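You operate a simulated robot arm through the tools that you are given. There is no shell and no other tool.

Carry out the task below with a simulated robot arm. There is one attempt and no reset: what you move stays moved.

TASK
Put things in order on the worktop of the stock table. At the end: the blue point three shim stands on top of the large blue aluminium putter head; the tall grey cup stands where the blue point three shim stood; the black spike wrench stands where the tall grey cup stood; the white beads bottle stands where the black spike wrench stood; whatever was shut is shut again. Leave all else as you found it, and nothing knocked over.

Only the result counts: the job must be done as asked and must still hold three seconds after the hand-in. Knocking over, shifting, dropping, spilling or breaking anything else fails it.

THE ROBOT
A 7-joint arm with a two-finger gripper, fixed in place. Base frame: the origin is on the floor under the middle of its stand, x ahead of it, y to its left, z up; the work surface is at about z = 0.86. Readings come in m, degrees, newtons and seconds.
With the tool pointing down near the work surface it reaches from about 0.34 to 0.72 m from the base axis. Its first joint turns from -66.0 to 66.0 degrees. Payload 2.45 kg.
Tool frame: the origin (TCP) lies between the finger pads and is the grasp point; the fingertips stand 0.026 m ahead of it; z points along the fingers, y is the line along which they close. The gripper opens to 0.096 m; its body begins 0.069 m behind the TCP.
Orientation is that of the tool frame in the base frame, as [roll, pitch, yaw] about the fixed x, y, z axes, in that order (R = Rz(yaw) Ry(pitch) Rx(roll)). With the fingers straight down and closing along the base's y, the tool's x points along the base's -x, its y along +y and its z along -z.

THE INTERFACE
- The arm moves only by the tool apply_moves. Its argument "targets" is a list of rows, each a list of 7 numbers: the shift along the tool's x, y, z in m, then the turn, a rotation vector about the tool's x, y, z in rad, then the gripper command, from -1 (shut) to 1 (fully open), values between in proportion. In form: [[x, y, z, ax, ay, az, grip], ...]. A call has 1 to 20 rows; each row shifts and turns the commanded pose from where the row before left it, along the tool's axes as they then stand. Rows are played at 5 a second. More than 0.05 m and 8.6 degrees between two rows, or a gripper value outside its range, and nothing of the call is played. A pose out of reach is approached as far as the arm can. The call stops where the force on the tool passes 40 N (or 10 N more than at its start, if that is more) or the arm is blocked; 0.2 s more then pass. Each finger travels about 0.05 m/s and halts on what it meets, pressing with about 36 N; the grip force reading is that of the motor and also rises with nothing between the fingers. The clock runs only during rows and for 0.2 s after the last one: add rows that do not move to give the fingers time. It gives the time, the measured TCP pose, the force on the tool (base axes), the opening and the grip force at its end, in the units of the frame above (readings bear some noise), with the torque about the TCP (base axes, N m) and any sound that the robot's microphone picked up, and new pictures: "pictures" is both (left out), scene, wrist or none.
- Cameras (640 x 400 px; columns grow to the right, rows downward): "scene" is fixed at [0.1554, -0.392, 1.4116]; the picture's right is [0.82, -0.57, 0.00], its down [-0.38, -0.56, -0.73] and it looks along [0.42, 0.61, -0.68] (base axes); focal length 302 px, centre (320, 200). "wrist" rides on the gripper at [0.082, 0.003, -0.098] in the tool frame; the picture's right is [-0.04, 1.00, 0.00], its down [-0.73, -0.03, -0.68] and it looks along [-0.68, -0.03, 0.73] (tool axes); focal length 256 px, centre (320, 200). There is no depth. A picture from a camera that has moved, and an enlarged one, comes with that camera's place and axes in the base frame and with its lens.
- enlarge(camera, box): a new picture of the part [left, top, right, bottom] of that camera's present view, enlarged. The clock stands still meanwhile.
- sign_off(): hands the job in; it is judged then, once.

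Places have to be worked out from the pictures, the camera data and where the tool is seen. Open the gripper and draw the arm clear of the work before you hand the job in, unless the task says otherwise.

The tools are called after "Request:" as a command line: name --pt "numbers of a row" for each row, then --argument value for the rest, lists and objects as JSON in quotes. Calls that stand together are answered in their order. apply_moves: Moves the arm, as the interface text tells. Its arguments: {"type":"object","properties":{"targets":{"type":"array"},"pictures":{"type":"string","enum":["both","scene","wrist","none"]}},"required":["targets"]} The other tools are called the same way: enlarge (camera, box) takes an enlarged picture of a part of a camera's view; sign_off () hands the job in.

At the start:

```text
time_s: 0.0
eef_pos: [0.3738, -0.0005, 1.1818]
orientation: [179.9, 0.1, -180.0]
contact_force: [0.0, 0.4, 0.0]
wrist_torque: [-0.01, 0.0, 0.0]
finger_gap: 0.0959
finger_force: 0.1
```

scene: 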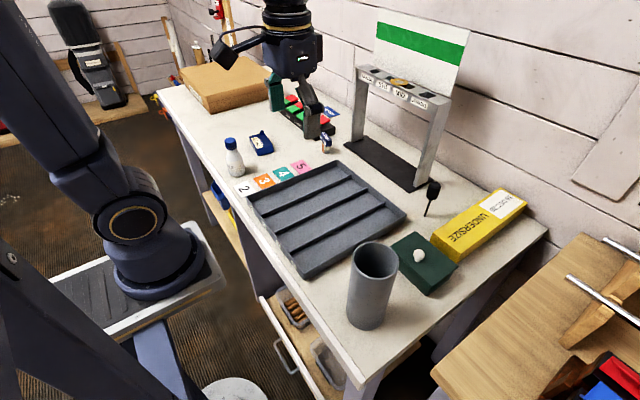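
wrist: 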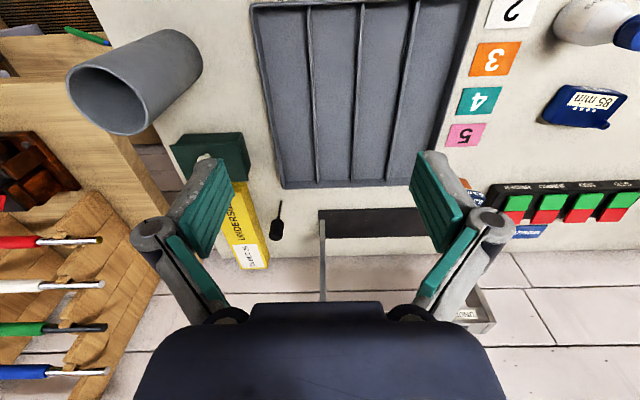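

I start by looking closely at the scene to identify each object: the cup, bottle, blue box-like thing, spike wrench and gate.

Request:
enlarge --camera "scene" --box '[150, 70, 350, 200]'

Request:
enlarge --camera "scene" --box '[320, 40, 540, 180]'

Request:
enlarge --camera "scene" --box '[320, 160, 560, 310]'

Request:
enlarge --camera "scene" --box '[200, 170, 420, 400]'

Request:
enlarge --camera "wrist" --box '[440, 0, 640, 250]'

Request:
enlarge --camera "wrist" --box '[60, 20, 320, 280]'

```text
3.08 times, centred on (250, 135) of scene
camera zoom: at [0.1554, -0.392, 1.4116], right [0.82, -0.57, 0.0], down [-0.38, -0.56, -0.73], along [0.42, 0.61, -0.68], focal length 930 px, centre (535, 400)
```

zoom: 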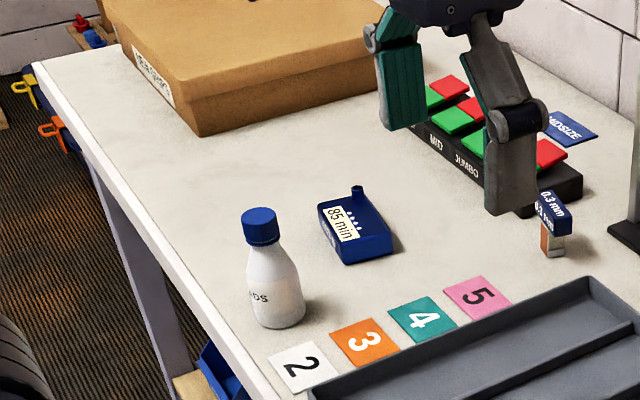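

```text
2.86 times, centred on (430, 110) of scene
camera zoom: at [0.1554, -0.392, 1.4116], right [0.82, -0.57, 0.0], down [-0.38, -0.56, -0.73], along [0.42, 0.61, -0.68], focal length 864 px, centre (6, 457)
```

zoom: 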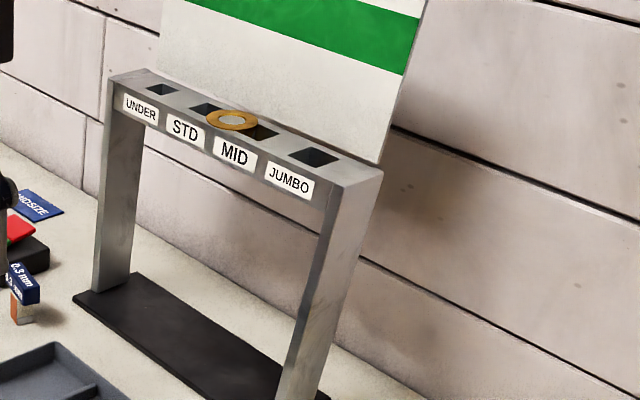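

```text
2.67 times, centred on (440, 235) of scene
camera zoom: at [0.1554, -0.392, 1.4116], right [0.82, -0.57, 0.0], down [-0.38, -0.56, -0.73], along [0.42, 0.61, -0.68], focal length 806 px, centre (0, 107)
```

zoom: 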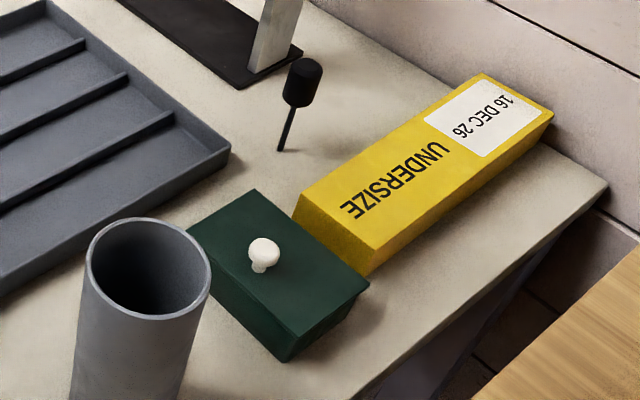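

```text
1.74 times, centred on (310, 285) of scene
camera zoom: at [0.1554, -0.392, 1.4116], right [0.82, -0.57, 0.0], down [-0.38, -0.56, -0.73], along [0.42, 0.61, -0.68], focal length 526 px, centre (337, 52)
```

zoom: 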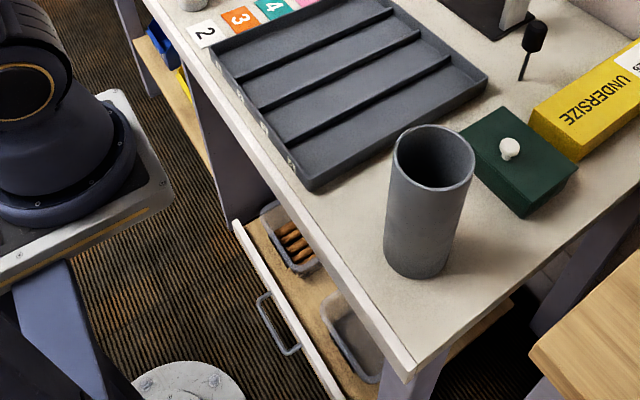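

```text
1.60 times, centred on (540, 125) of wrist
camera zoom: at [0.2916, 0.0024, 1.2785], right [0.04, 1.0, 0.0], down [0.73, -0.03, 0.68], along [0.68, -0.03, -0.73], focal length 410 px, centre (-32, 320)
```

zoom: 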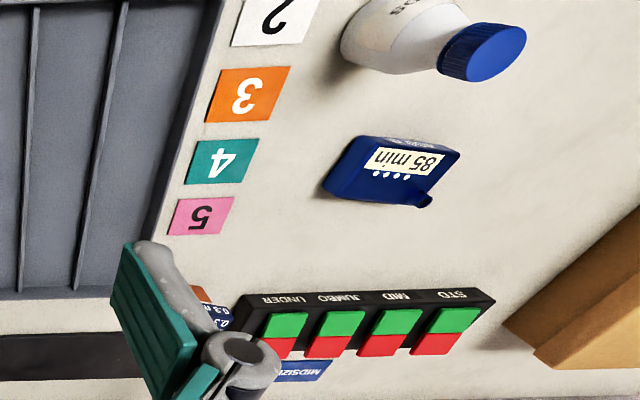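

```text
1.54 times, centred on (190, 150) of wrist
camera zoom: at [0.2916, 0.0024, 1.2785], right [0.04, 1.0, 0.0], down [0.73, -0.03, 0.68], along [0.68, -0.03, -0.73], focal length 394 px, centre (520, 277)
```

zoom: 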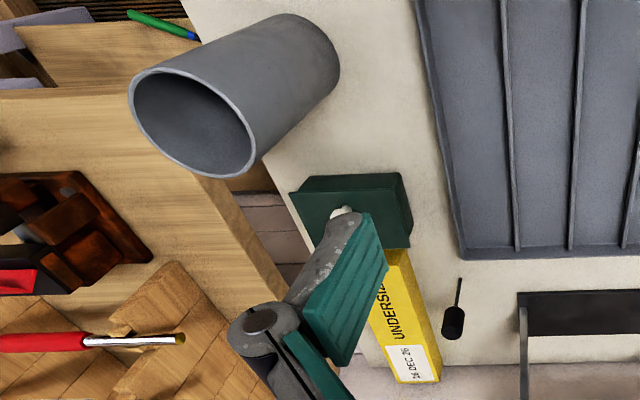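

The putter head seems to be the blue "85 mm" block, the shim the small "0.3 mm" piece near the gate. I move the hand left at the same height to look at the left part of the table with the wrist camera and unblock the scene view.

Request:
apply_moves --pt "0 0.04 0 0 0 0 1" --pt "0 0.04 0 0 0 0 1" --pt "0 0.04 0 0 0 0 1" --pt "0 0.04 0 0 0 0 1" --pt "0 0.04 0 0 0 0 1" --pt "0 0.04 0 0 0 0 1" --pt "0 0.0 0.03 0 0 0 1" --pt "0 0 0.03 0 0 0 1" --pt "0 0 0 0 0 0 1"

```text
time_s: 2.0
eef_pos: [0.3739, 0.2405, 1.122]
orientation: [180.0, 0.1, -180.0]
contact_force: [0.2, 1.1, -0.7]
wrist_torque: [-0.04, 0.0, 0.0]
finger_gap: 0.0957
finger_force: 0.2
camera wrist: at [0.2917, 0.2433, 1.2182], right [0.04, 1.0, 0.0], down [0.73, -0.03, 0.68], along [0.68, -0.03, -0.73], focal length 256 px, centre (320, 200)
```

scene: 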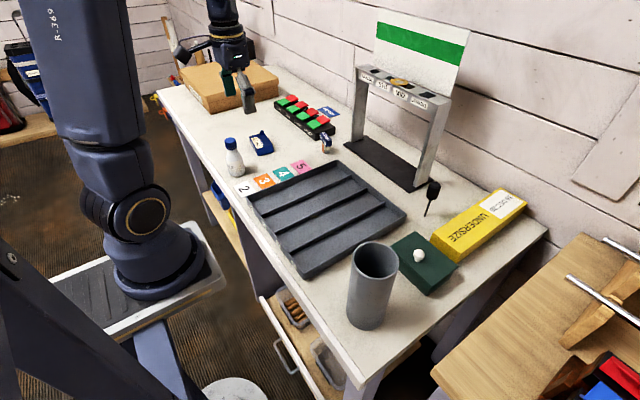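
wrist: 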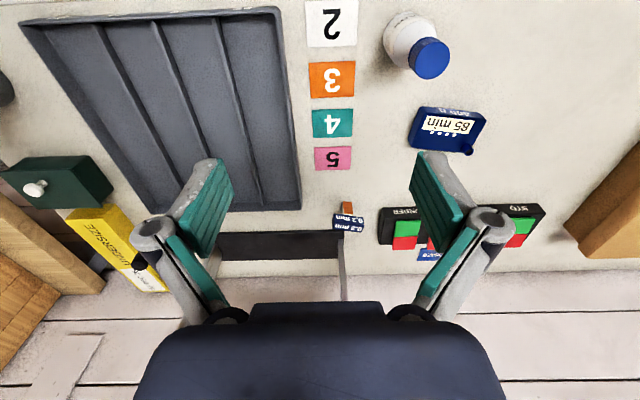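

Request:
enlarge --camera "wrist" --box '[320, 170, 400, 260]'

Request:
enlarge --camera "wrist" --box '[370, 0, 510, 160]'

Request:
enlarge --camera "scene" --box '[220, 85, 360, 180]'

Request:
enlarge --camera "scene" --box '[400, 165, 460, 225]'

```text
4.44 times, centred on (360, 215) of wrist
camera zoom: at [0.2917, 0.2433, 1.2182], right [0.04, 1.0, 0.0], down [0.73, -0.03, 0.68], along [0.68, -0.03, -0.73], focal length 1138 px, centre (142, 133)
```

zoom: 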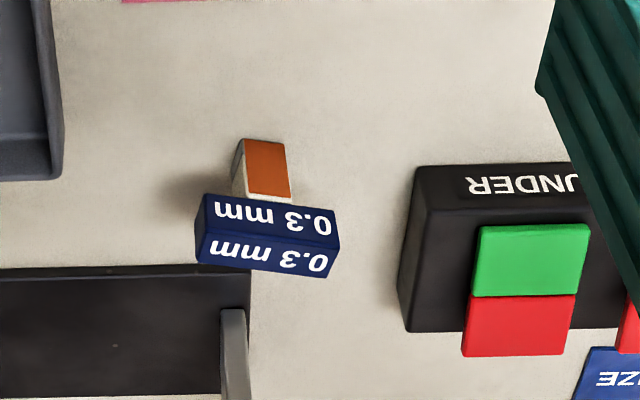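

```text
2.50 times, centred on (440, 80) of wrist
camera zoom: at [0.2917, 0.2433, 1.2182], right [0.04, 1.0, 0.0], down [0.73, -0.03, 0.68], along [0.68, -0.03, -0.73], focal length 640 px, centre (20, 500)
```

zoom: 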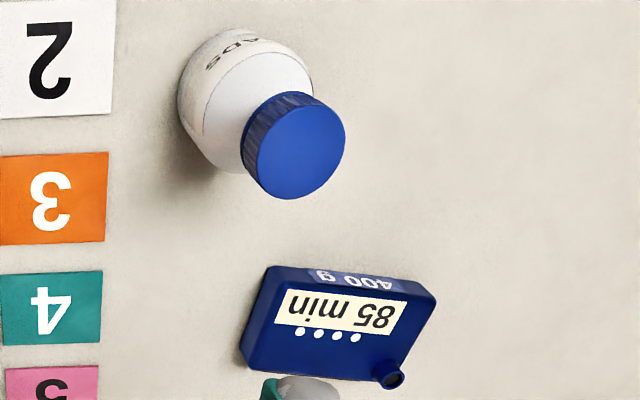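

```text
4.21 times, centred on (290, 132) of scene
camera zoom: at [0.1554, -0.392, 1.4115], right [0.82, -0.57, 0.0], down [-0.38, -0.56, -0.73], along [0.42, 0.61, -0.68], focal length 1273 px, centre (446, 484)
```

zoom: 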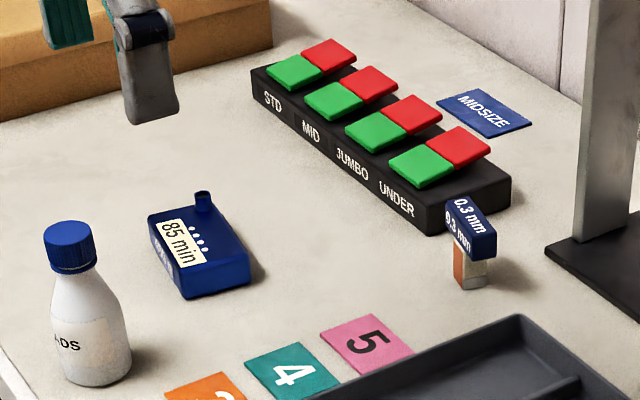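

```text
6.67 times, centred on (430, 195) of scene
camera zoom: at [0.1554, -0.392, 1.4115], right [0.82, -0.57, 0.0], down [-0.38, -0.56, -0.73], along [0.42, 0.61, -0.68], focal length 2015 px, centre (-413, 233)
```

zoom: 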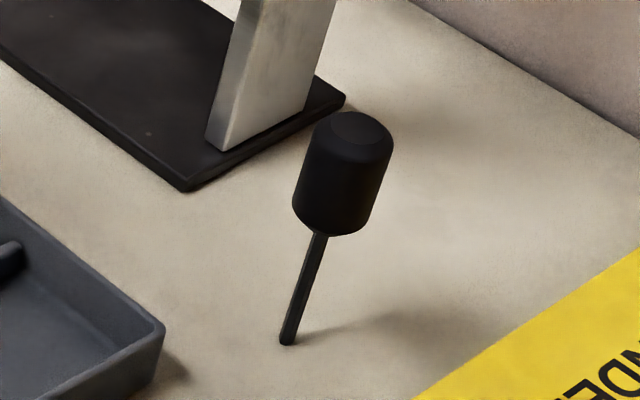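

Request:
enlarge --camera "wrist" --box '[405, 100, 495, 160]'

Request:
enlarge --camera "scene" --box '[245, 120, 285, 160]'

Request:
enlarge --camera "scene" --box '[305, 120, 345, 160]'

Request:
enlarge --camera "scene" --box '[540, 280, 640, 400]'

Request:
enlarge --camera "scene" --box '[190, 170, 370, 400]'

```text
6.67 times, centred on (450, 130) of wrist
camera zoom: at [0.2917, 0.2433, 1.2182], right [0.04, 1.0, 0.0], down [0.73, -0.03, 0.68], along [0.68, -0.03, -0.73], focal length 1707 px, centre (-547, 667)
```

zoom: 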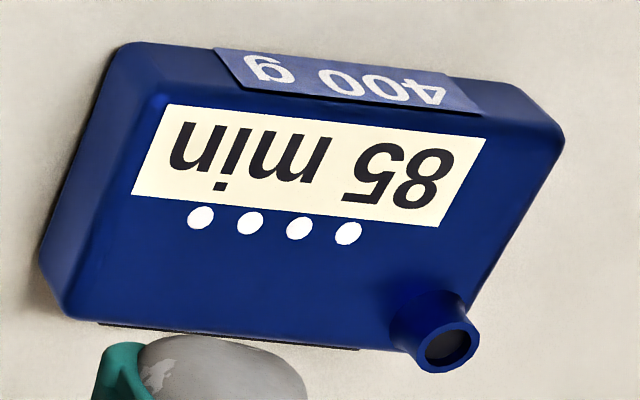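

```text
10.00 times, centred on (265, 140) of scene
camera zoom: at [0.1554, -0.392, 1.4115], right [0.82, -0.57, 0.0], down [-0.38, -0.56, -0.73], along [0.42, 0.61, -0.68], focal length 3023 px, centre (870, 800)
```

zoom: 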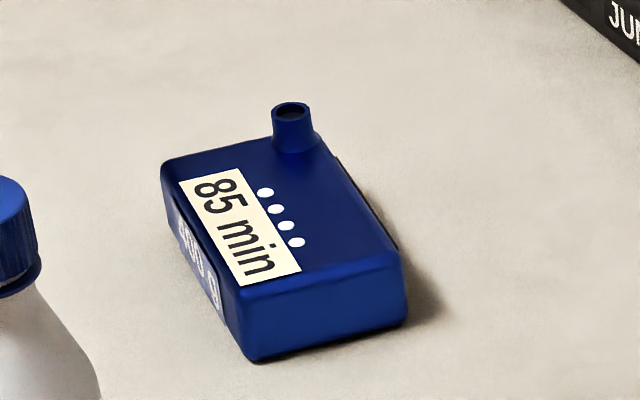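

```text
10.00 times, centred on (325, 140) of scene
camera zoom: at [0.1554, -0.392, 1.4115], right [0.82, -0.57, 0.0], down [-0.38, -0.56, -0.73], along [0.42, 0.61, -0.68], focal length 3023 px, centre (270, 800)
```

zoom: 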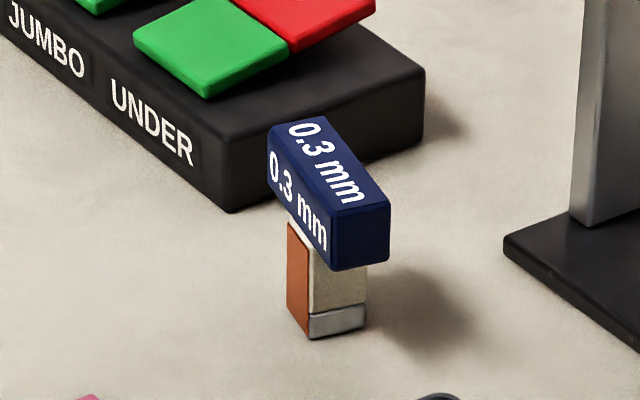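

```text
3.33 times, centred on (590, 340) of scene
camera zoom: at [0.1554, -0.392, 1.4115], right [0.82, -0.57, 0.0], down [-0.38, -0.56, -0.73], along [0.42, 0.61, -0.68], focal length 1008 px, centre (-580, -267)
```

zoom: 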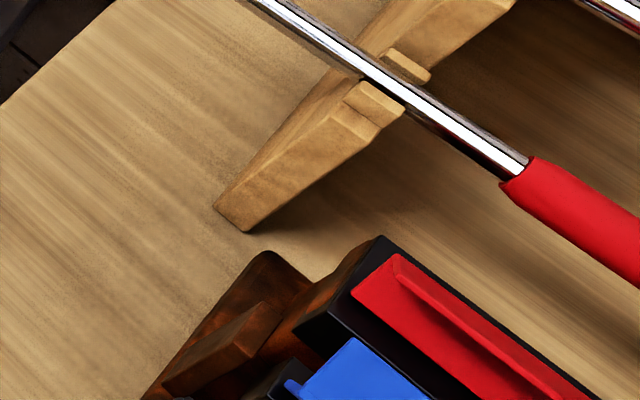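

```text
1.74 times, centred on (280, 285) of scene
camera zoom: at [0.1554, -0.392, 1.4115], right [0.82, -0.57, 0.0], down [-0.38, -0.56, -0.73], along [0.42, 0.61, -0.68], focal length 526 px, centre (390, 52)
```

zoom: 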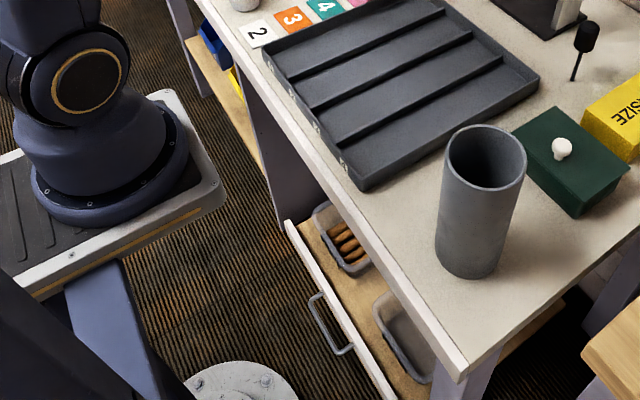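

The putter head (blue, with hosel) lies near (0.48, 0.42), its top near z 0.888. The shim is a T-shaped piece near (0.635, 0.277), its blue bar spanning about z 0.90–0.923 and running roughly along y. I move forward and turn the gripper about 80° so it closes across the narrow side of the bar.

Request:
apply_moves --pt "-0.04 0.006 0 0 0 0 1" --pt "-0.04 0.006 0 0 0 0 1" --pt "-0.04 0.006 0 0 0 0 1" --pt "-0.04 0.006 0 0 0 0 1" --pt "0 0 0 0 0 -0.1396 1" --pt "0 0 0 0 0 -0.1396 1" --pt "0 0 0 0 0 -0.1396 1" --pt "0 0 0 0 0 -0.1396 1" --pt "0 0 0 0 0 -0.1396 1" --pt "0 0 0 0 0 -0.1396 1" --pt "0 0 0 0 0 -0.1396 1" --pt "0 0 0 0 0 -0.1396 1" --pt "0 0 0 0 0 -0.1396 1" --pt "0 0 0 0 0 -0.1396 1" --pt "0 0 0 0 0 0 1"

```text
time_s: 5.2
eef_pos: [0.5342, 0.2628, 1.122]
orientation: [-180.0, 0.0, -99.8]
contact_force: [-1.5, 0.3, -1.2]
wrist_torque: [-0.04, 0.0, -0.03]
finger_gap: 0.0959
finger_force: 0.1
camera wrist: at [0.5162, 0.1832, 1.2183], right [-0.98, 0.21, 0.0], down [0.16, 0.72, 0.68], along [0.14, 0.66, -0.73], focal length 256 px, centre (320, 200)
```

scene: 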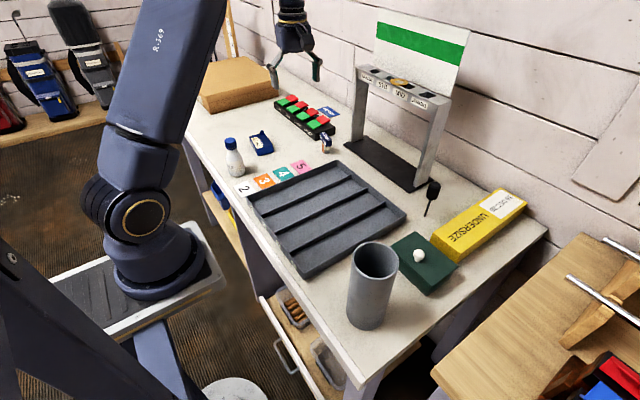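
wrist: 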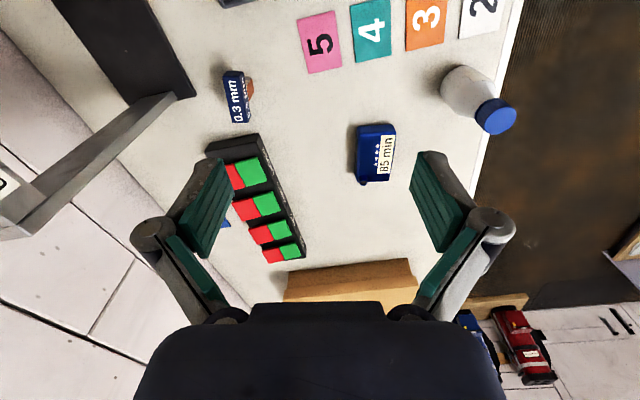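

Request:
enlarge --camera "wrist" --box '[200, 50, 300, 140]'

Request:
enlarge --camera "wrist" --box '[330, 100, 430, 200]'

Request:
enlarge --camera "wrist" --box '[420, 40, 540, 150]'

```text
4.44 times, centred on (250, 95) of wrist
camera zoom: at [0.5162, 0.1832, 1.2183], right [-0.98, 0.21, 0.0], down [0.16, 0.72, 0.68], along [0.14, 0.66, -0.73], focal length 1138 px, centre (631, 667)
```

zoom: 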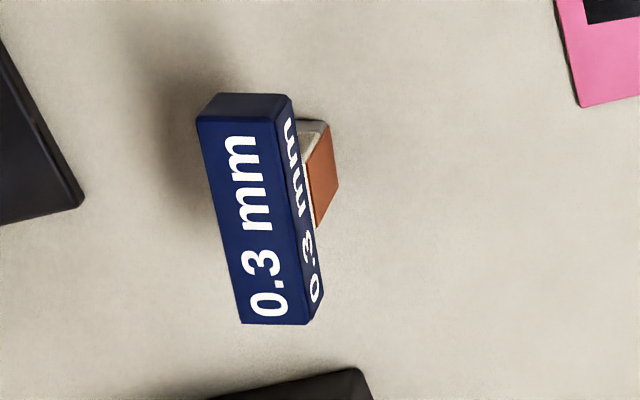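

```text
4.00 times, centred on (380, 150) of wrist
camera zoom: at [0.5162, 0.1832, 1.2183], right [-0.98, 0.21, 0.0], down [0.16, 0.72, 0.68], along [0.14, 0.66, -0.73], focal length 1024 px, centre (80, 400)
```

zoom: 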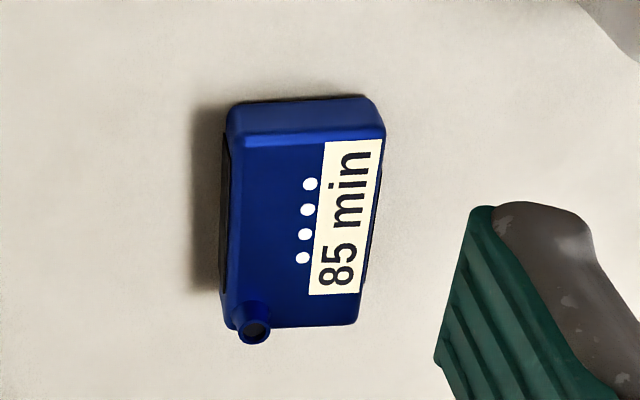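

```text
3.64 times, centred on (480, 95) of wrist
camera zoom: at [0.5162, 0.1832, 1.2183], right [-0.98, 0.21, 0.0], down [0.16, 0.72, 0.68], along [0.14, 0.66, -0.73], focal length 931 px, centre (-262, 582)
```

zoom: 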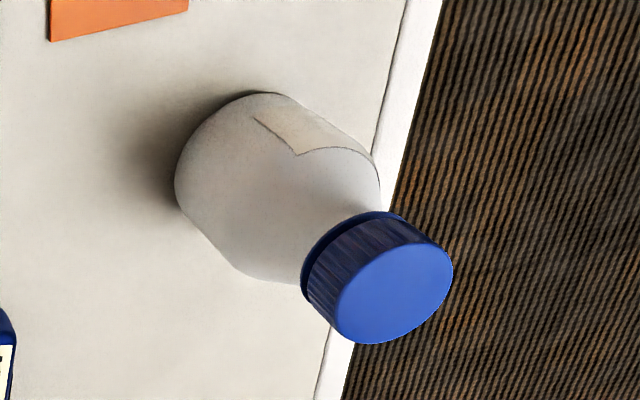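

The bar's centre works out at (0.637, 0.2785), its long axis at about 76°. I turn back 4°, move above it and go down to z ≈ 1.0 with the fingers at about 6 cm.

Request:
apply_moves --pt "0 0 0 0 0 0.073 0.6" --pt "-0.0134 -0.032 0.01 0 0 0 0.25" --pt "-0.0134 -0.032 0.01 0 0 0 0.25" --pt "-0.0133 -0.0319 0.01 0 0 0 0.25" --pt "0 0 0.03 0 0 0 0.25" --pt "0 0 0.03 0 0 0 0.25" --pt "0 0 0.03 0 0 0 0.25" --pt "0 0 0.0 0 0 0 0.25"

```text
time_s: 7.0
eef_pos: [0.6364, 0.2795, 1.0018]
orientation: [-180.0, 0.1, -104.2]
contact_force: [0.6, 0.0, 0.1]
wrist_torque: [0.03, 0.02, -0.02]
finger_gap: 0.0599
finger_force: 0.0
camera wrist: at [0.6128, 0.2003, 1.0978], right [-0.96, 0.28, 0.0], down [0.21, 0.7, 0.68], along [0.19, 0.65, -0.73], focal length 256 px, centre (320, 200)
```

scene: 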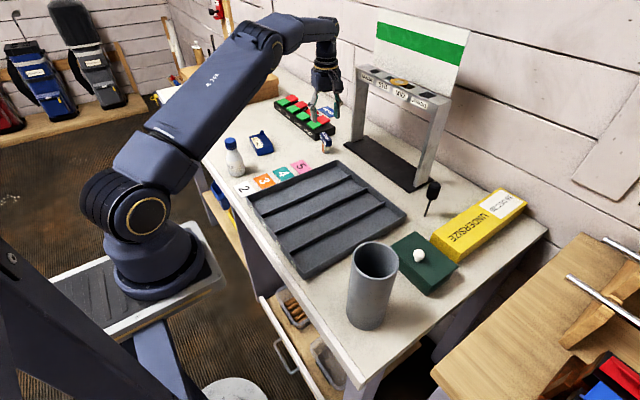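
wrist: 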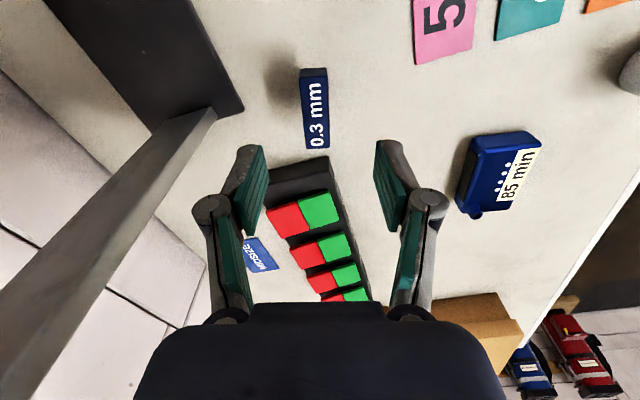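

The bar lies about 3.5 mm off the finger mid-plane, well inside the opening. I correct that and lower straight down to z ≈ 0.912 before closing.

Request:
apply_moves --pt "0.003 -0.0035 0.02 0 0 0 0.25" --pt "0 0 0.025 0 0 0 0.25" --pt "0 0 0.025 0 0 0 0.25" --pt "0 0 0.02 0 0 0 0.25" --pt "0 0 0.0 0 0 0 0.25"

```text
time_s: 8.2
eef_pos: [0.6399, 0.2759, 0.912]
orientation: [180.0, 0.0, -104.1]
contact_force: [-0.3, -0.2, -0.2]
wrist_torque: [0.01, 0.0, 0.01]
finger_gap: 0.06
finger_force: 0.1
camera wrist: at [0.6157, 0.1963, 1.0084], right [-0.96, 0.28, 0.0], down [0.21, 0.7, 0.68], along [0.19, 0.65, -0.73], focal length 256 px, centre (320, 200)
```

scene: 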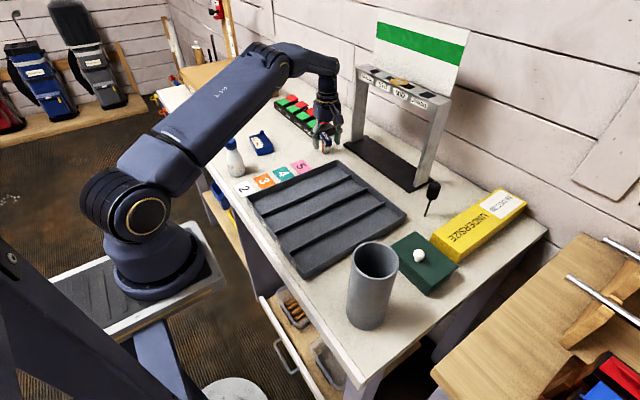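
wrist: 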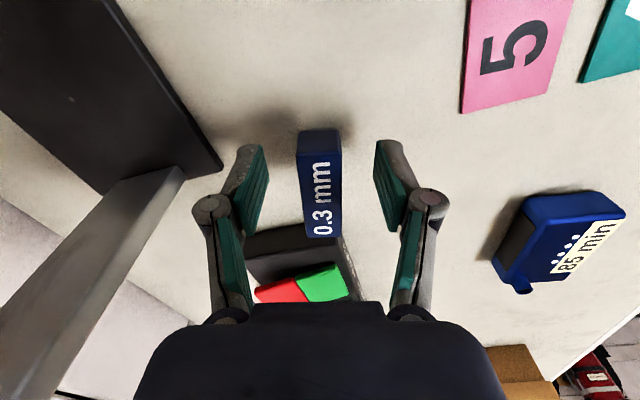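

The bar sits centred between the pads, so I close the gripper.

Request:
apply_moves --pt "0 0 0 0 0 0 -0.3" --pt "0 0 0 0 0 0 -0.6" --pt "0 0 0 0 0 0 -1" --pt "0 0 0 0 0 0 -1" --pt "0 0 0 0 0 0 -1"

```text
time_s: 9.4
eef_pos: [0.6392, 0.2739, 0.9116]
orientation: [180.0, 0.0, -104.2]
contact_force: [0.3, 0.5, -0.2]
wrist_torque: [0.02, -0.01, 0.0]
finger_gap: 0.0188
finger_force: 36.4
camera wrist: at [0.6157, 0.1962, 1.0087], right [-0.96, 0.28, 0.0], down [0.21, 0.7, 0.68], along [0.19, 0.65, -0.73], focal length 256 px, centre (320, 200)
```

scene: 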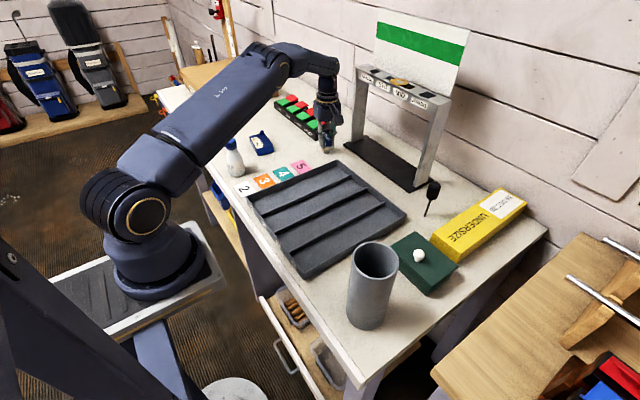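
wrist: 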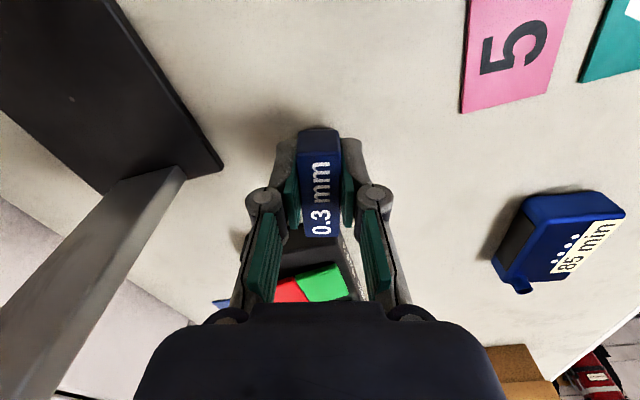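

The shim is held (gap 18.8 mm), and its original spot is about (0.639, 0.276). I lift it to z ≈ 1.0 and carry it over the putter head at about (0.478, 0.413).

Request:
apply_moves --pt "0 0 -0.02 0 0 0 -1" --pt "0 0 -0.03 0 0 0 -1" --pt "0 0 -0.04 0 0 0 -1" --pt "-0.0189 0.038 0 0 0 0 -1" --pt "-0.0189 0.038 0 0 0 0 -1" --pt "-0.0189 0.038 0 0 0 0 -1" --pt "-0.0189 0.038 0 0 0 0 -1" --pt "-0.0187 0.038 0 0 0 0 -1" --pt "0 0 0 0 0 0 -1" --pt "0 0 0 0 0 0 -1"

```text
time_s: 11.6
eef_pos: [0.4786, 0.414, 1.0012]
orientation: [-179.9, 0.1, -104.2]
contact_force: [-0.2, -0.4, -0.7]
wrist_torque: [-0.03, -0.04, -0.02]
finger_gap: 0.0
finger_force: 28.1
camera wrist: at [0.4551, 0.3352, 1.0984], right [-0.96, 0.28, 0.0], down [0.21, 0.7, 0.68], along [0.19, 0.65, -0.73], focal length 256 px, centre (320, 200)
```

scene: 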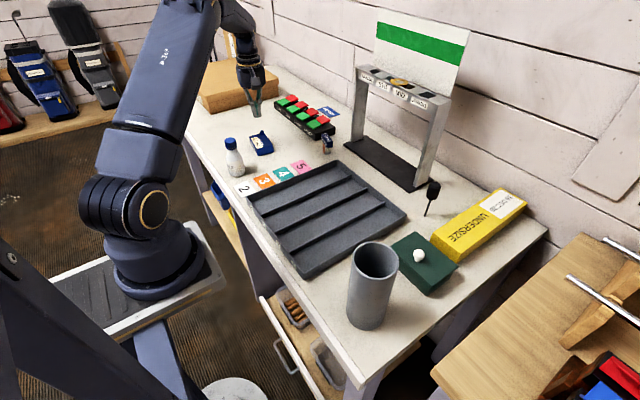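
wrist: 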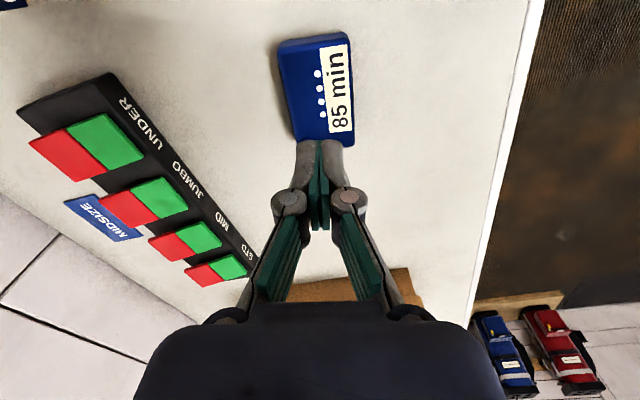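

The gap reads 0: the shim slipped out of the fingers. I check in the pictures whether it still stands where it was.

Request:
enlarge --camera "scene" --box '[300, 120, 350, 165]'

Request:
enlarge --camera "wrist" --box '[260, 20, 370, 150]'

```text
8.89 times, centred on (325, 142) of scene
camera zoom: at [0.1554, -0.392, 1.4115], right [0.82, -0.57, 0.0], down [-0.38, -0.56, -0.73], along [0.42, 0.61, -0.68], focal length 2687 px, centre (276, 711)
```

zoom: 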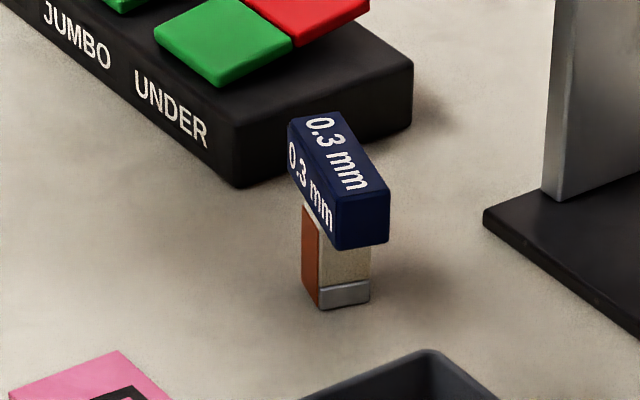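

```text
3.08 times, centred on (315, 85) of wrist
camera zoom: at [0.4551, 0.3352, 1.0984], right [-0.96, 0.28, 0.0], down [0.21, 0.7, 0.68], along [0.19, 0.65, -0.73], focal length 788 px, centre (335, 554)
```

zoom: 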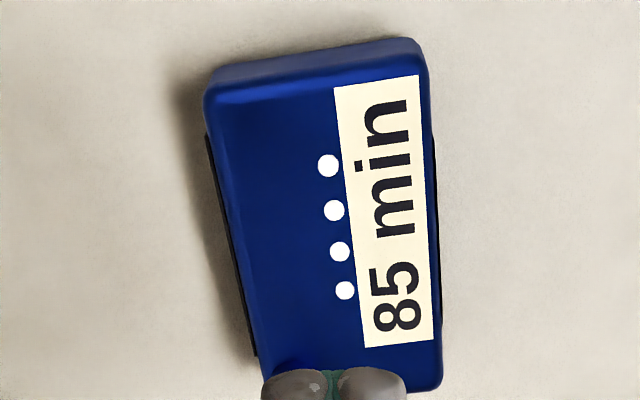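

Luckily the shim still stands upright at almost the same spot, so it slid out downward during the lift. I go back above it with the fingers open to look again before a deeper, slower grasp.

Request:
apply_moves --pt "0.0189 -0.038 0 0 0 0 0.25" --pt "0.0189 -0.038 0 0 0 0 0.25" --pt "0.0189 -0.038 0 0 0 0 0.25" --pt "0.0189 -0.038 0 0 0 0 0.25" --pt "0.0187 -0.038 0 0 0 0 0.25" --pt "0 0 0 0 0 0 0.25" --pt "0 0 0 0 0 0 0.25"

Request:
enlarge --camera "wrist" --box '[240, 40, 400, 180]'

```text
time_s: 13.2
eef_pos: [0.6387, 0.2742, 1.0013]
orientation: [180.0, -0.1, -104.2]
contact_force: [-0.3, -0.1, -0.1]
wrist_torque: [-0.01, -0.03, 0.0]
finger_gap: 0.0601
finger_force: 0.1
camera wrist: at [0.6159, 0.1963, 1.0986], right [-0.96, 0.28, 0.0], down [0.21, 0.7, 0.68], along [0.19, 0.65, -0.73], focal length 256 px, centre (320, 200)
```

scene: 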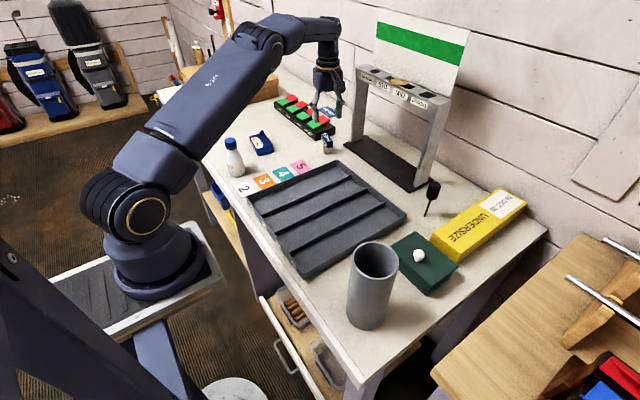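
wrist: 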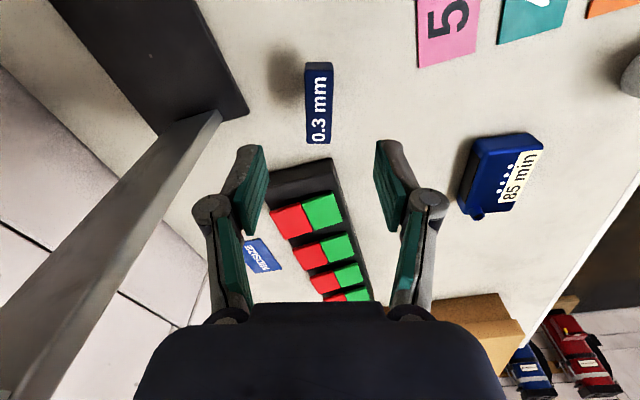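

```text
2.86 times, centred on (320, 110) of wrist
camera zoom: at [0.6159, 0.1963, 1.0986], right [-0.96, 0.28, 0.0], down [0.21, 0.7, 0.68], along [0.19, 0.65, -0.73], focal length 731 px, centre (320, 457)
```

zoom: 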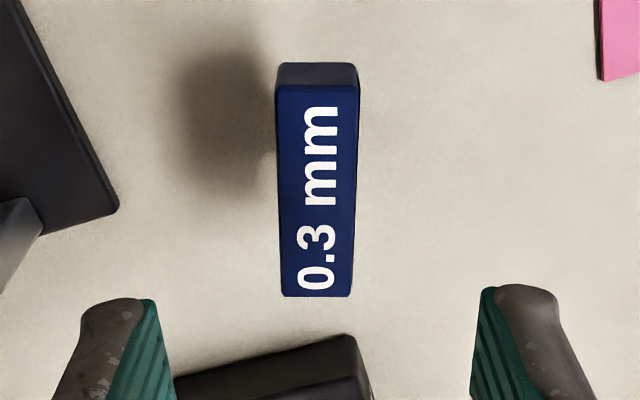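

The bar now centres near (0.638, 0.268). I shift to it and go deeper (tips about 7 mm over the table) so the pads hold both bar and stem.

Request:
apply_moves --pt "0.0065 -0.001 0.02 0 0 0 0.25" --pt "0 0 0.03 0 0 0 0.25" --pt "0 0 0.03 0 0 0 0.25" --pt "0 0 0.018 0 0 0 0.25" --pt "0 0 0.01 0 0 0 0.25" --pt "0 0 0.0 0 0 0 0.25"

Request:
enlarge --camera "wrist" --box '[200, 90, 440, 260]'

Request:
enlarge --camera "scene" --box '[290, 80, 370, 165]'

```text
time_s: 14.6
eef_pos: [0.6376, 0.2691, 0.8938]
orientation: [-180.0, -0.1, -104.2]
contact_force: [0.1, -0.1, -0.1]
wrist_torque: [0.01, 0.02, 0.0]
finger_gap: 0.06
finger_force: 0.1
camera wrist: at [0.6148, 0.1896, 0.9902], right [-0.96, 0.28, 0.0], down [0.21, 0.7, 0.68], along [0.19, 0.65, -0.73], focal length 256 px, centre (320, 200)
```

scene: 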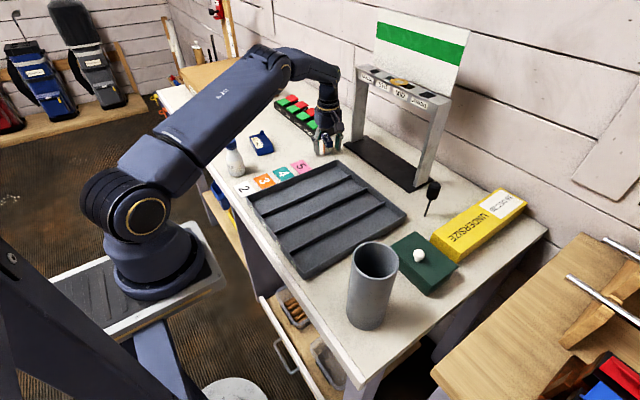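
wrist: 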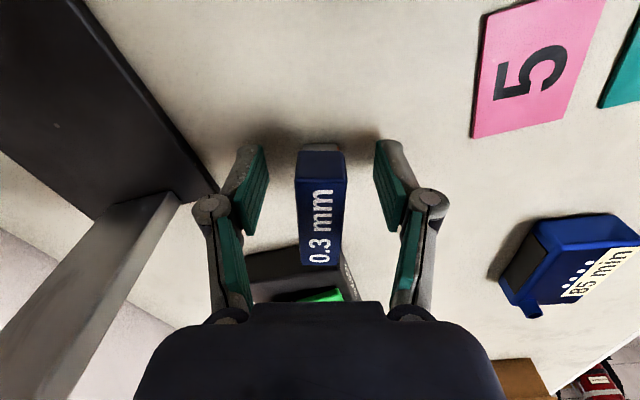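

```text
2.35 times, centred on (320, 175) of wrist
camera zoom: at [0.6148, 0.1896, 0.9902], right [-0.96, 0.28, 0.0], down [0.21, 0.7, 0.68], along [0.19, 0.65, -0.73], focal length 602 px, centre (320, 259)
```

zoom: 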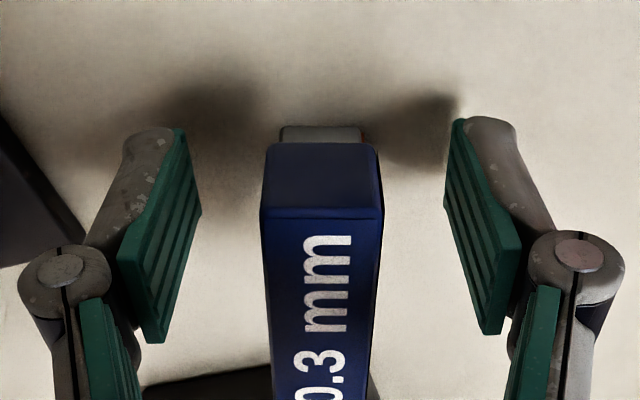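

```text
4.71 times, centred on (330, 122) of scene
camera zoom: at [0.1554, -0.392, 1.4115], right [0.82, -0.57, 0.0], down [-0.38, -0.56, -0.73], along [0.42, 0.61, -0.68], focal length 1423 px, centre (273, 565)
```

zoom: 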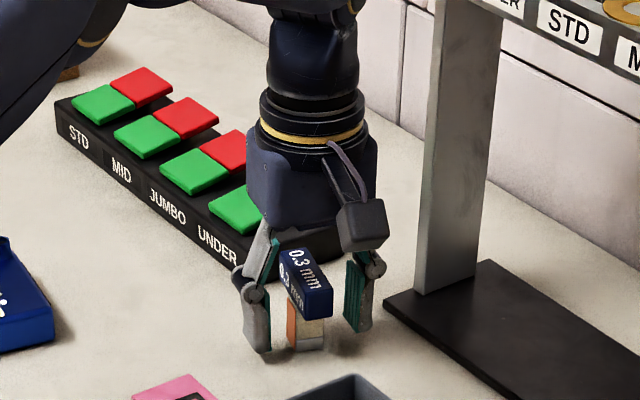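

The deep position is good and clear of everything around. I close fully, then lift very slowly by 1.5 cm and check the gap.

Request:
apply_moves --pt "0 0 0 0 0 0 -0.2" --pt "0 0 0 0 0 0 -0.5" --pt "0 0 0 0 0 0 -1" --pt "0 0 0 0 0 0 -1" --pt "0 0 0 0 0 0 -1" --pt "0 0 0 0 0 0 -1" --pt "0 0 -0.002 0 0 0 -1" --pt "0 0 -0.002 0 0 0 -1" --pt "0 0 -0.002 0 0 0 -1" --pt "0 0 -0.002 0 0 0 -1" --pt "0 0 -0.002 0 0 0 -1"

Request:
enlarge --camera "scene" --box '[290, 100, 370, 165]'

```text
time_s: 17.0
eef_pos: [0.6379, 0.2686, 0.9045]
orientation: [180.0, 0.1, -104.2]
contact_force: [0.2, 0.2, 0.6]
wrist_torque: [-0.01, -0.01, -0.03]
finger_gap: 0.0187
finger_force: 35.9
camera wrist: at [0.6149, 0.1896, 1.0006], right [-0.96, 0.28, 0.0], down [0.21, 0.7, 0.68], along [0.19, 0.65, -0.73], focal length 256 px, centre (320, 200)
```

scene: 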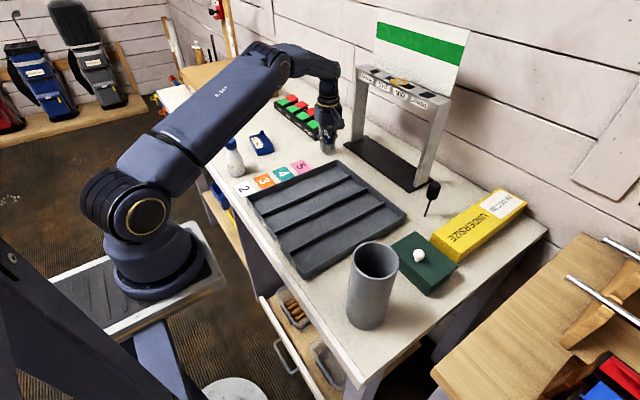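
wrist: 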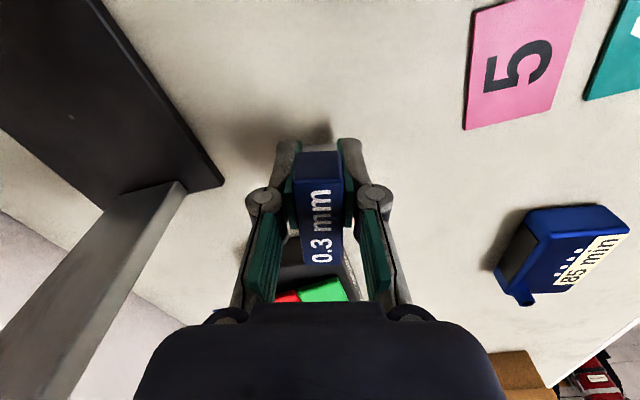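

```text
6.15 times, centred on (330, 132) of scene
camera zoom: at [0.1554, -0.392, 1.4116], right [0.82, -0.57, 0.0], down [-0.38, -0.56, -0.73], along [0.42, 0.61, -0.68], focal length 1860 px, centre (258, 615)
```

zoom: 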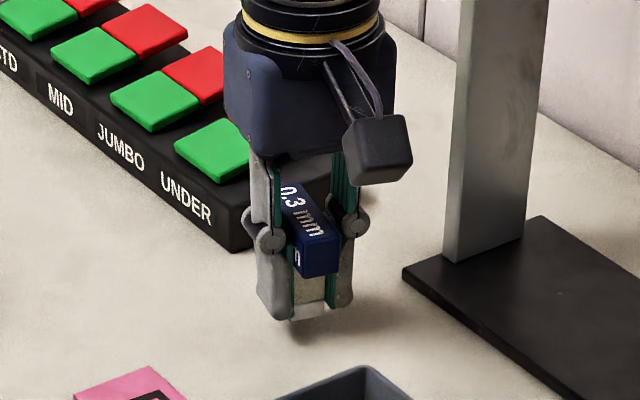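

The shim rises with the fingers this time: its place in the wrist picture is unchanged after 1 cm. I go on lifting gently.

Request:
apply_moves --pt "0 0 -0.004 0 0 0 -1" --pt "0 0 -0.006 0 0 0 -1" --pt "0 0 -0.008 0 0 0 -1" --pt "0 0 -0.01 0 0 0 -1" --pt "0 0 -0.01 0 0 0 -1" --pt "0 0 -0.01 0 0 0 -1" --pt "0 0 -0.01 0 0 0 -1" --pt "0 0 -0.006 0 0 0 -1" --pt "0 0 0 0 0 0 -1"

Request:
enlarge --camera "scene" --box '[290, 80, 370, 165]'

```text
time_s: 19.0
eef_pos: [0.6398, 0.2688, 0.9679]
orientation: [179.9, 0.0, -104.2]
contact_force: [0.4, -0.2, -0.4]
wrist_torque: [-0.01, -0.03, -0.03]
finger_gap: 0.0191
finger_force: 36.7
camera wrist: at [0.615, 0.1896, 1.065], right [-0.96, 0.28, 0.0], down [0.21, 0.7, 0.68], along [0.19, 0.65, -0.73], focal length 256 px, centre (320, 200)
```

scene: 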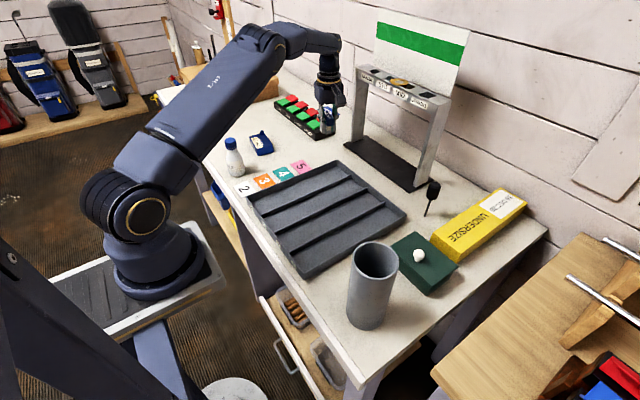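
wrist: 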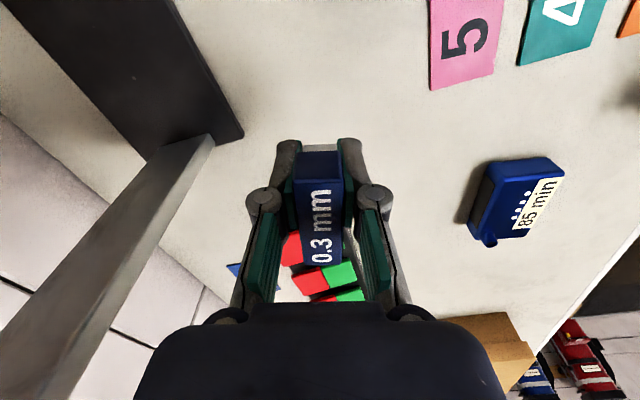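

```text
4.71 times, centred on (330, 122) of scene
camera zoom: at [0.1554, -0.392, 1.4116], right [0.82, -0.57, 0.0], down [-0.38, -0.56, -0.73], along [0.42, 0.61, -0.68], focal length 1423 px, centre (273, 565)
```

zoom: 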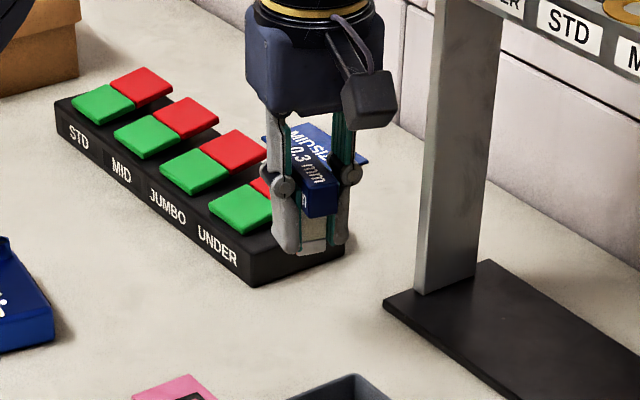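

The grip holds at 3.6 cm lift... now z ≈ 0.968, well clear of the panel. I carry it slowly over the putter head, aiming for the stem at about (0.477, 0.411), away from the hosel.

Request:
apply_moves --pt "-0.006 0.011 -0.002 0 0 0 -1" --pt "-0.01 0.019 0 0 0 0 -1" --pt "-0.0135 0.025 0 0 0 0 -1" --pt "-0.0135 0.025 0 0 0 0 -1" --pt "-0.0135 0.025 0 0 0 0 -1" --pt "-0.0135 0.025 0 0 0 0 -1" --pt "-0.0135 0.025 0 0 0 0 -1" --pt "-0.0103 0.019 0 0 0 0 -1" --pt "-0.009 0.017 0 0 0 0 -1" --pt "0 0 0 0 0 0 -1" --pt "0 0 0 0 0 0 -1"

Request:
enlarge --camera "wrist" --box '[200, 50, 440, 270]'

Request:
enlarge --camera "scene" --box '[225, 80, 305, 165]'

```text
time_s: 21.4
eef_pos: [0.4785, 0.4144, 0.9699]
orientation: [180.0, 0.0, -104.2]
contact_force: [-0.1, 0.9, 0.0]
wrist_torque: [0.03, 0.03, -0.01]
finger_gap: 0.019
finger_force: 36.6
camera wrist: at [0.4548, 0.3358, 1.0662], right [-0.96, 0.28, 0.0], down [0.21, 0.7, 0.68], along [0.19, 0.65, -0.73], focal length 256 px, centre (320, 200)
```

scene: 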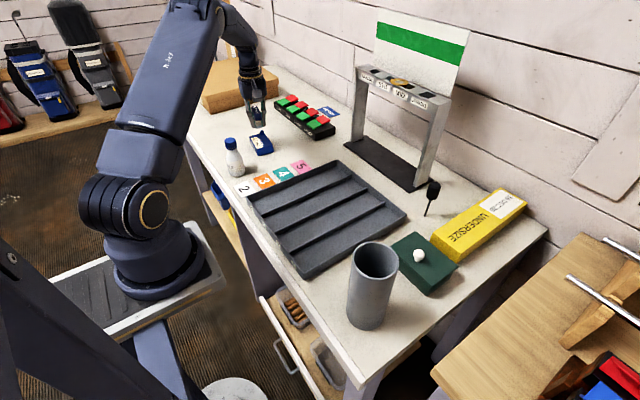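
wrist: 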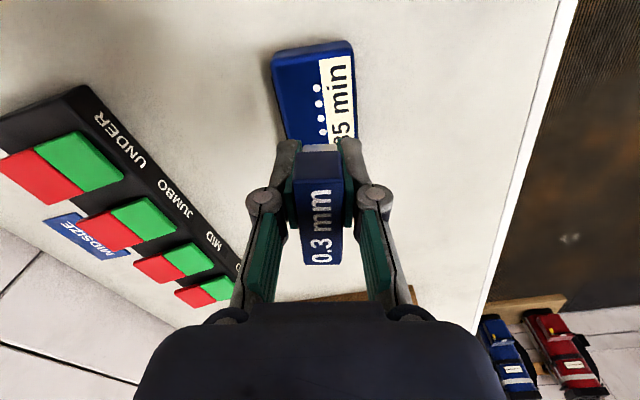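

```text
1.82 times, centred on (320, 160) of wrist
camera zoom: at [0.4548, 0.3358, 1.0662], right [-0.96, 0.28, 0.0], down [0.21, 0.7, 0.68], along [0.19, 0.65, -0.73], focal length 465 px, centre (320, 273)
```

zoom: 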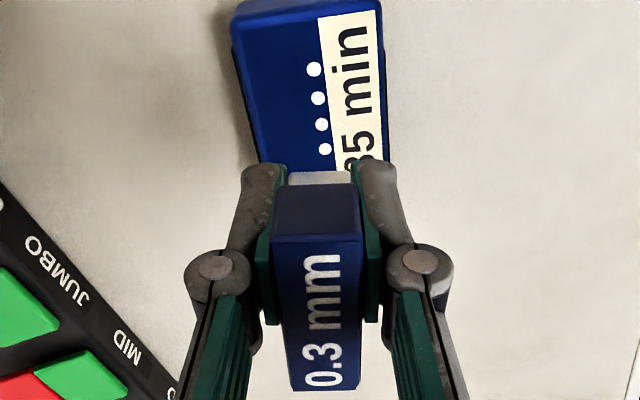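

```text
4.71 times, centred on (265, 122) of scene
camera zoom: at [0.1554, -0.392, 1.4116], right [0.82, -0.57, 0.0], down [-0.38, -0.56, -0.73], along [0.42, 0.61, -0.68], focal length 1423 px, centre (579, 565)
```

zoom: 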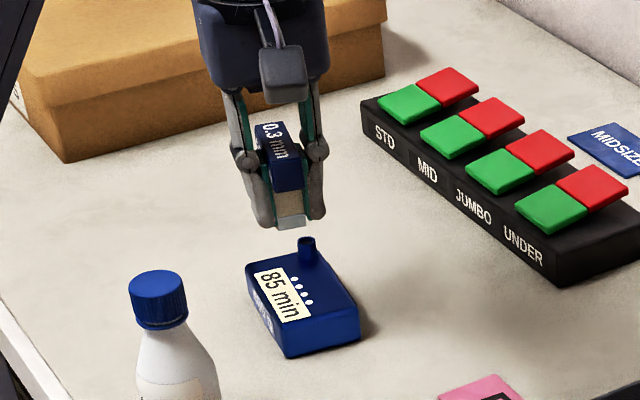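

Head and shim line up: the stem will come down about mid-width and well before the hosel. I lower to z ≈ 0.932, then feel for contact in small steps.

Request:
apply_moves --pt "0 0 0.01 0 0 0 -1" --pt "0 0 0.01 0 0 0 -1" --pt "0 0 0.01 0 0 0 -1" --pt "0 0 0.007 0 0 0 -1" --pt "0 0 0 0 0 0 -1"

Request:
enlarge --camera "scene" --box '[235, 90, 295, 165]'

```text
time_s: 22.6
eef_pos: [0.4775, 0.4148, 0.9319]
orientation: [-179.9, -0.1, -104.1]
contact_force: [0.1, -0.2, -0.4]
wrist_torque: [0.0, -0.01, 0.01]
finger_gap: 0.0188
finger_force: 36.4
camera wrist: at [0.455, 0.3358, 1.0291], right [-0.96, 0.28, 0.0], down [0.21, 0.7, 0.68], along [0.19, 0.65, -0.73], focal length 256 px, centre (320, 200)
```

scene: 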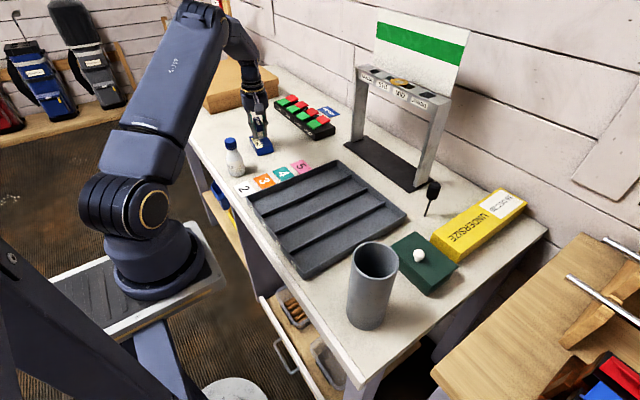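
wrist: 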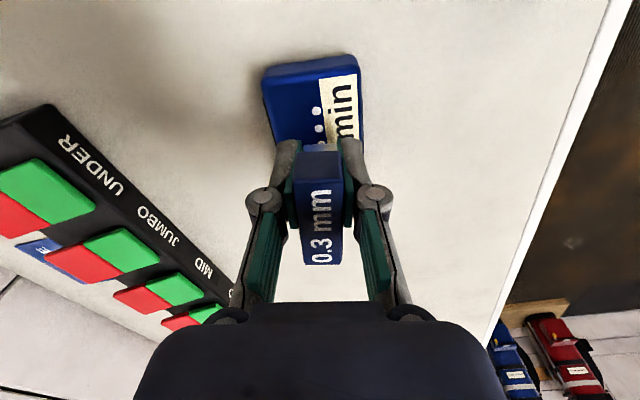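

```text
5.33 times, centred on (265, 128) of scene
camera zoom: at [0.1554, -0.392, 1.4116], right [0.82, -0.57, 0.0], down [-0.38, -0.56, -0.73], along [0.42, 0.61, -0.68], focal length 1612 px, centre (613, 587)
```

zoom: 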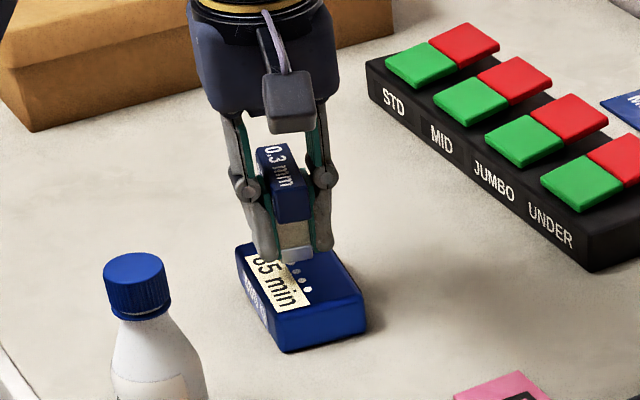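

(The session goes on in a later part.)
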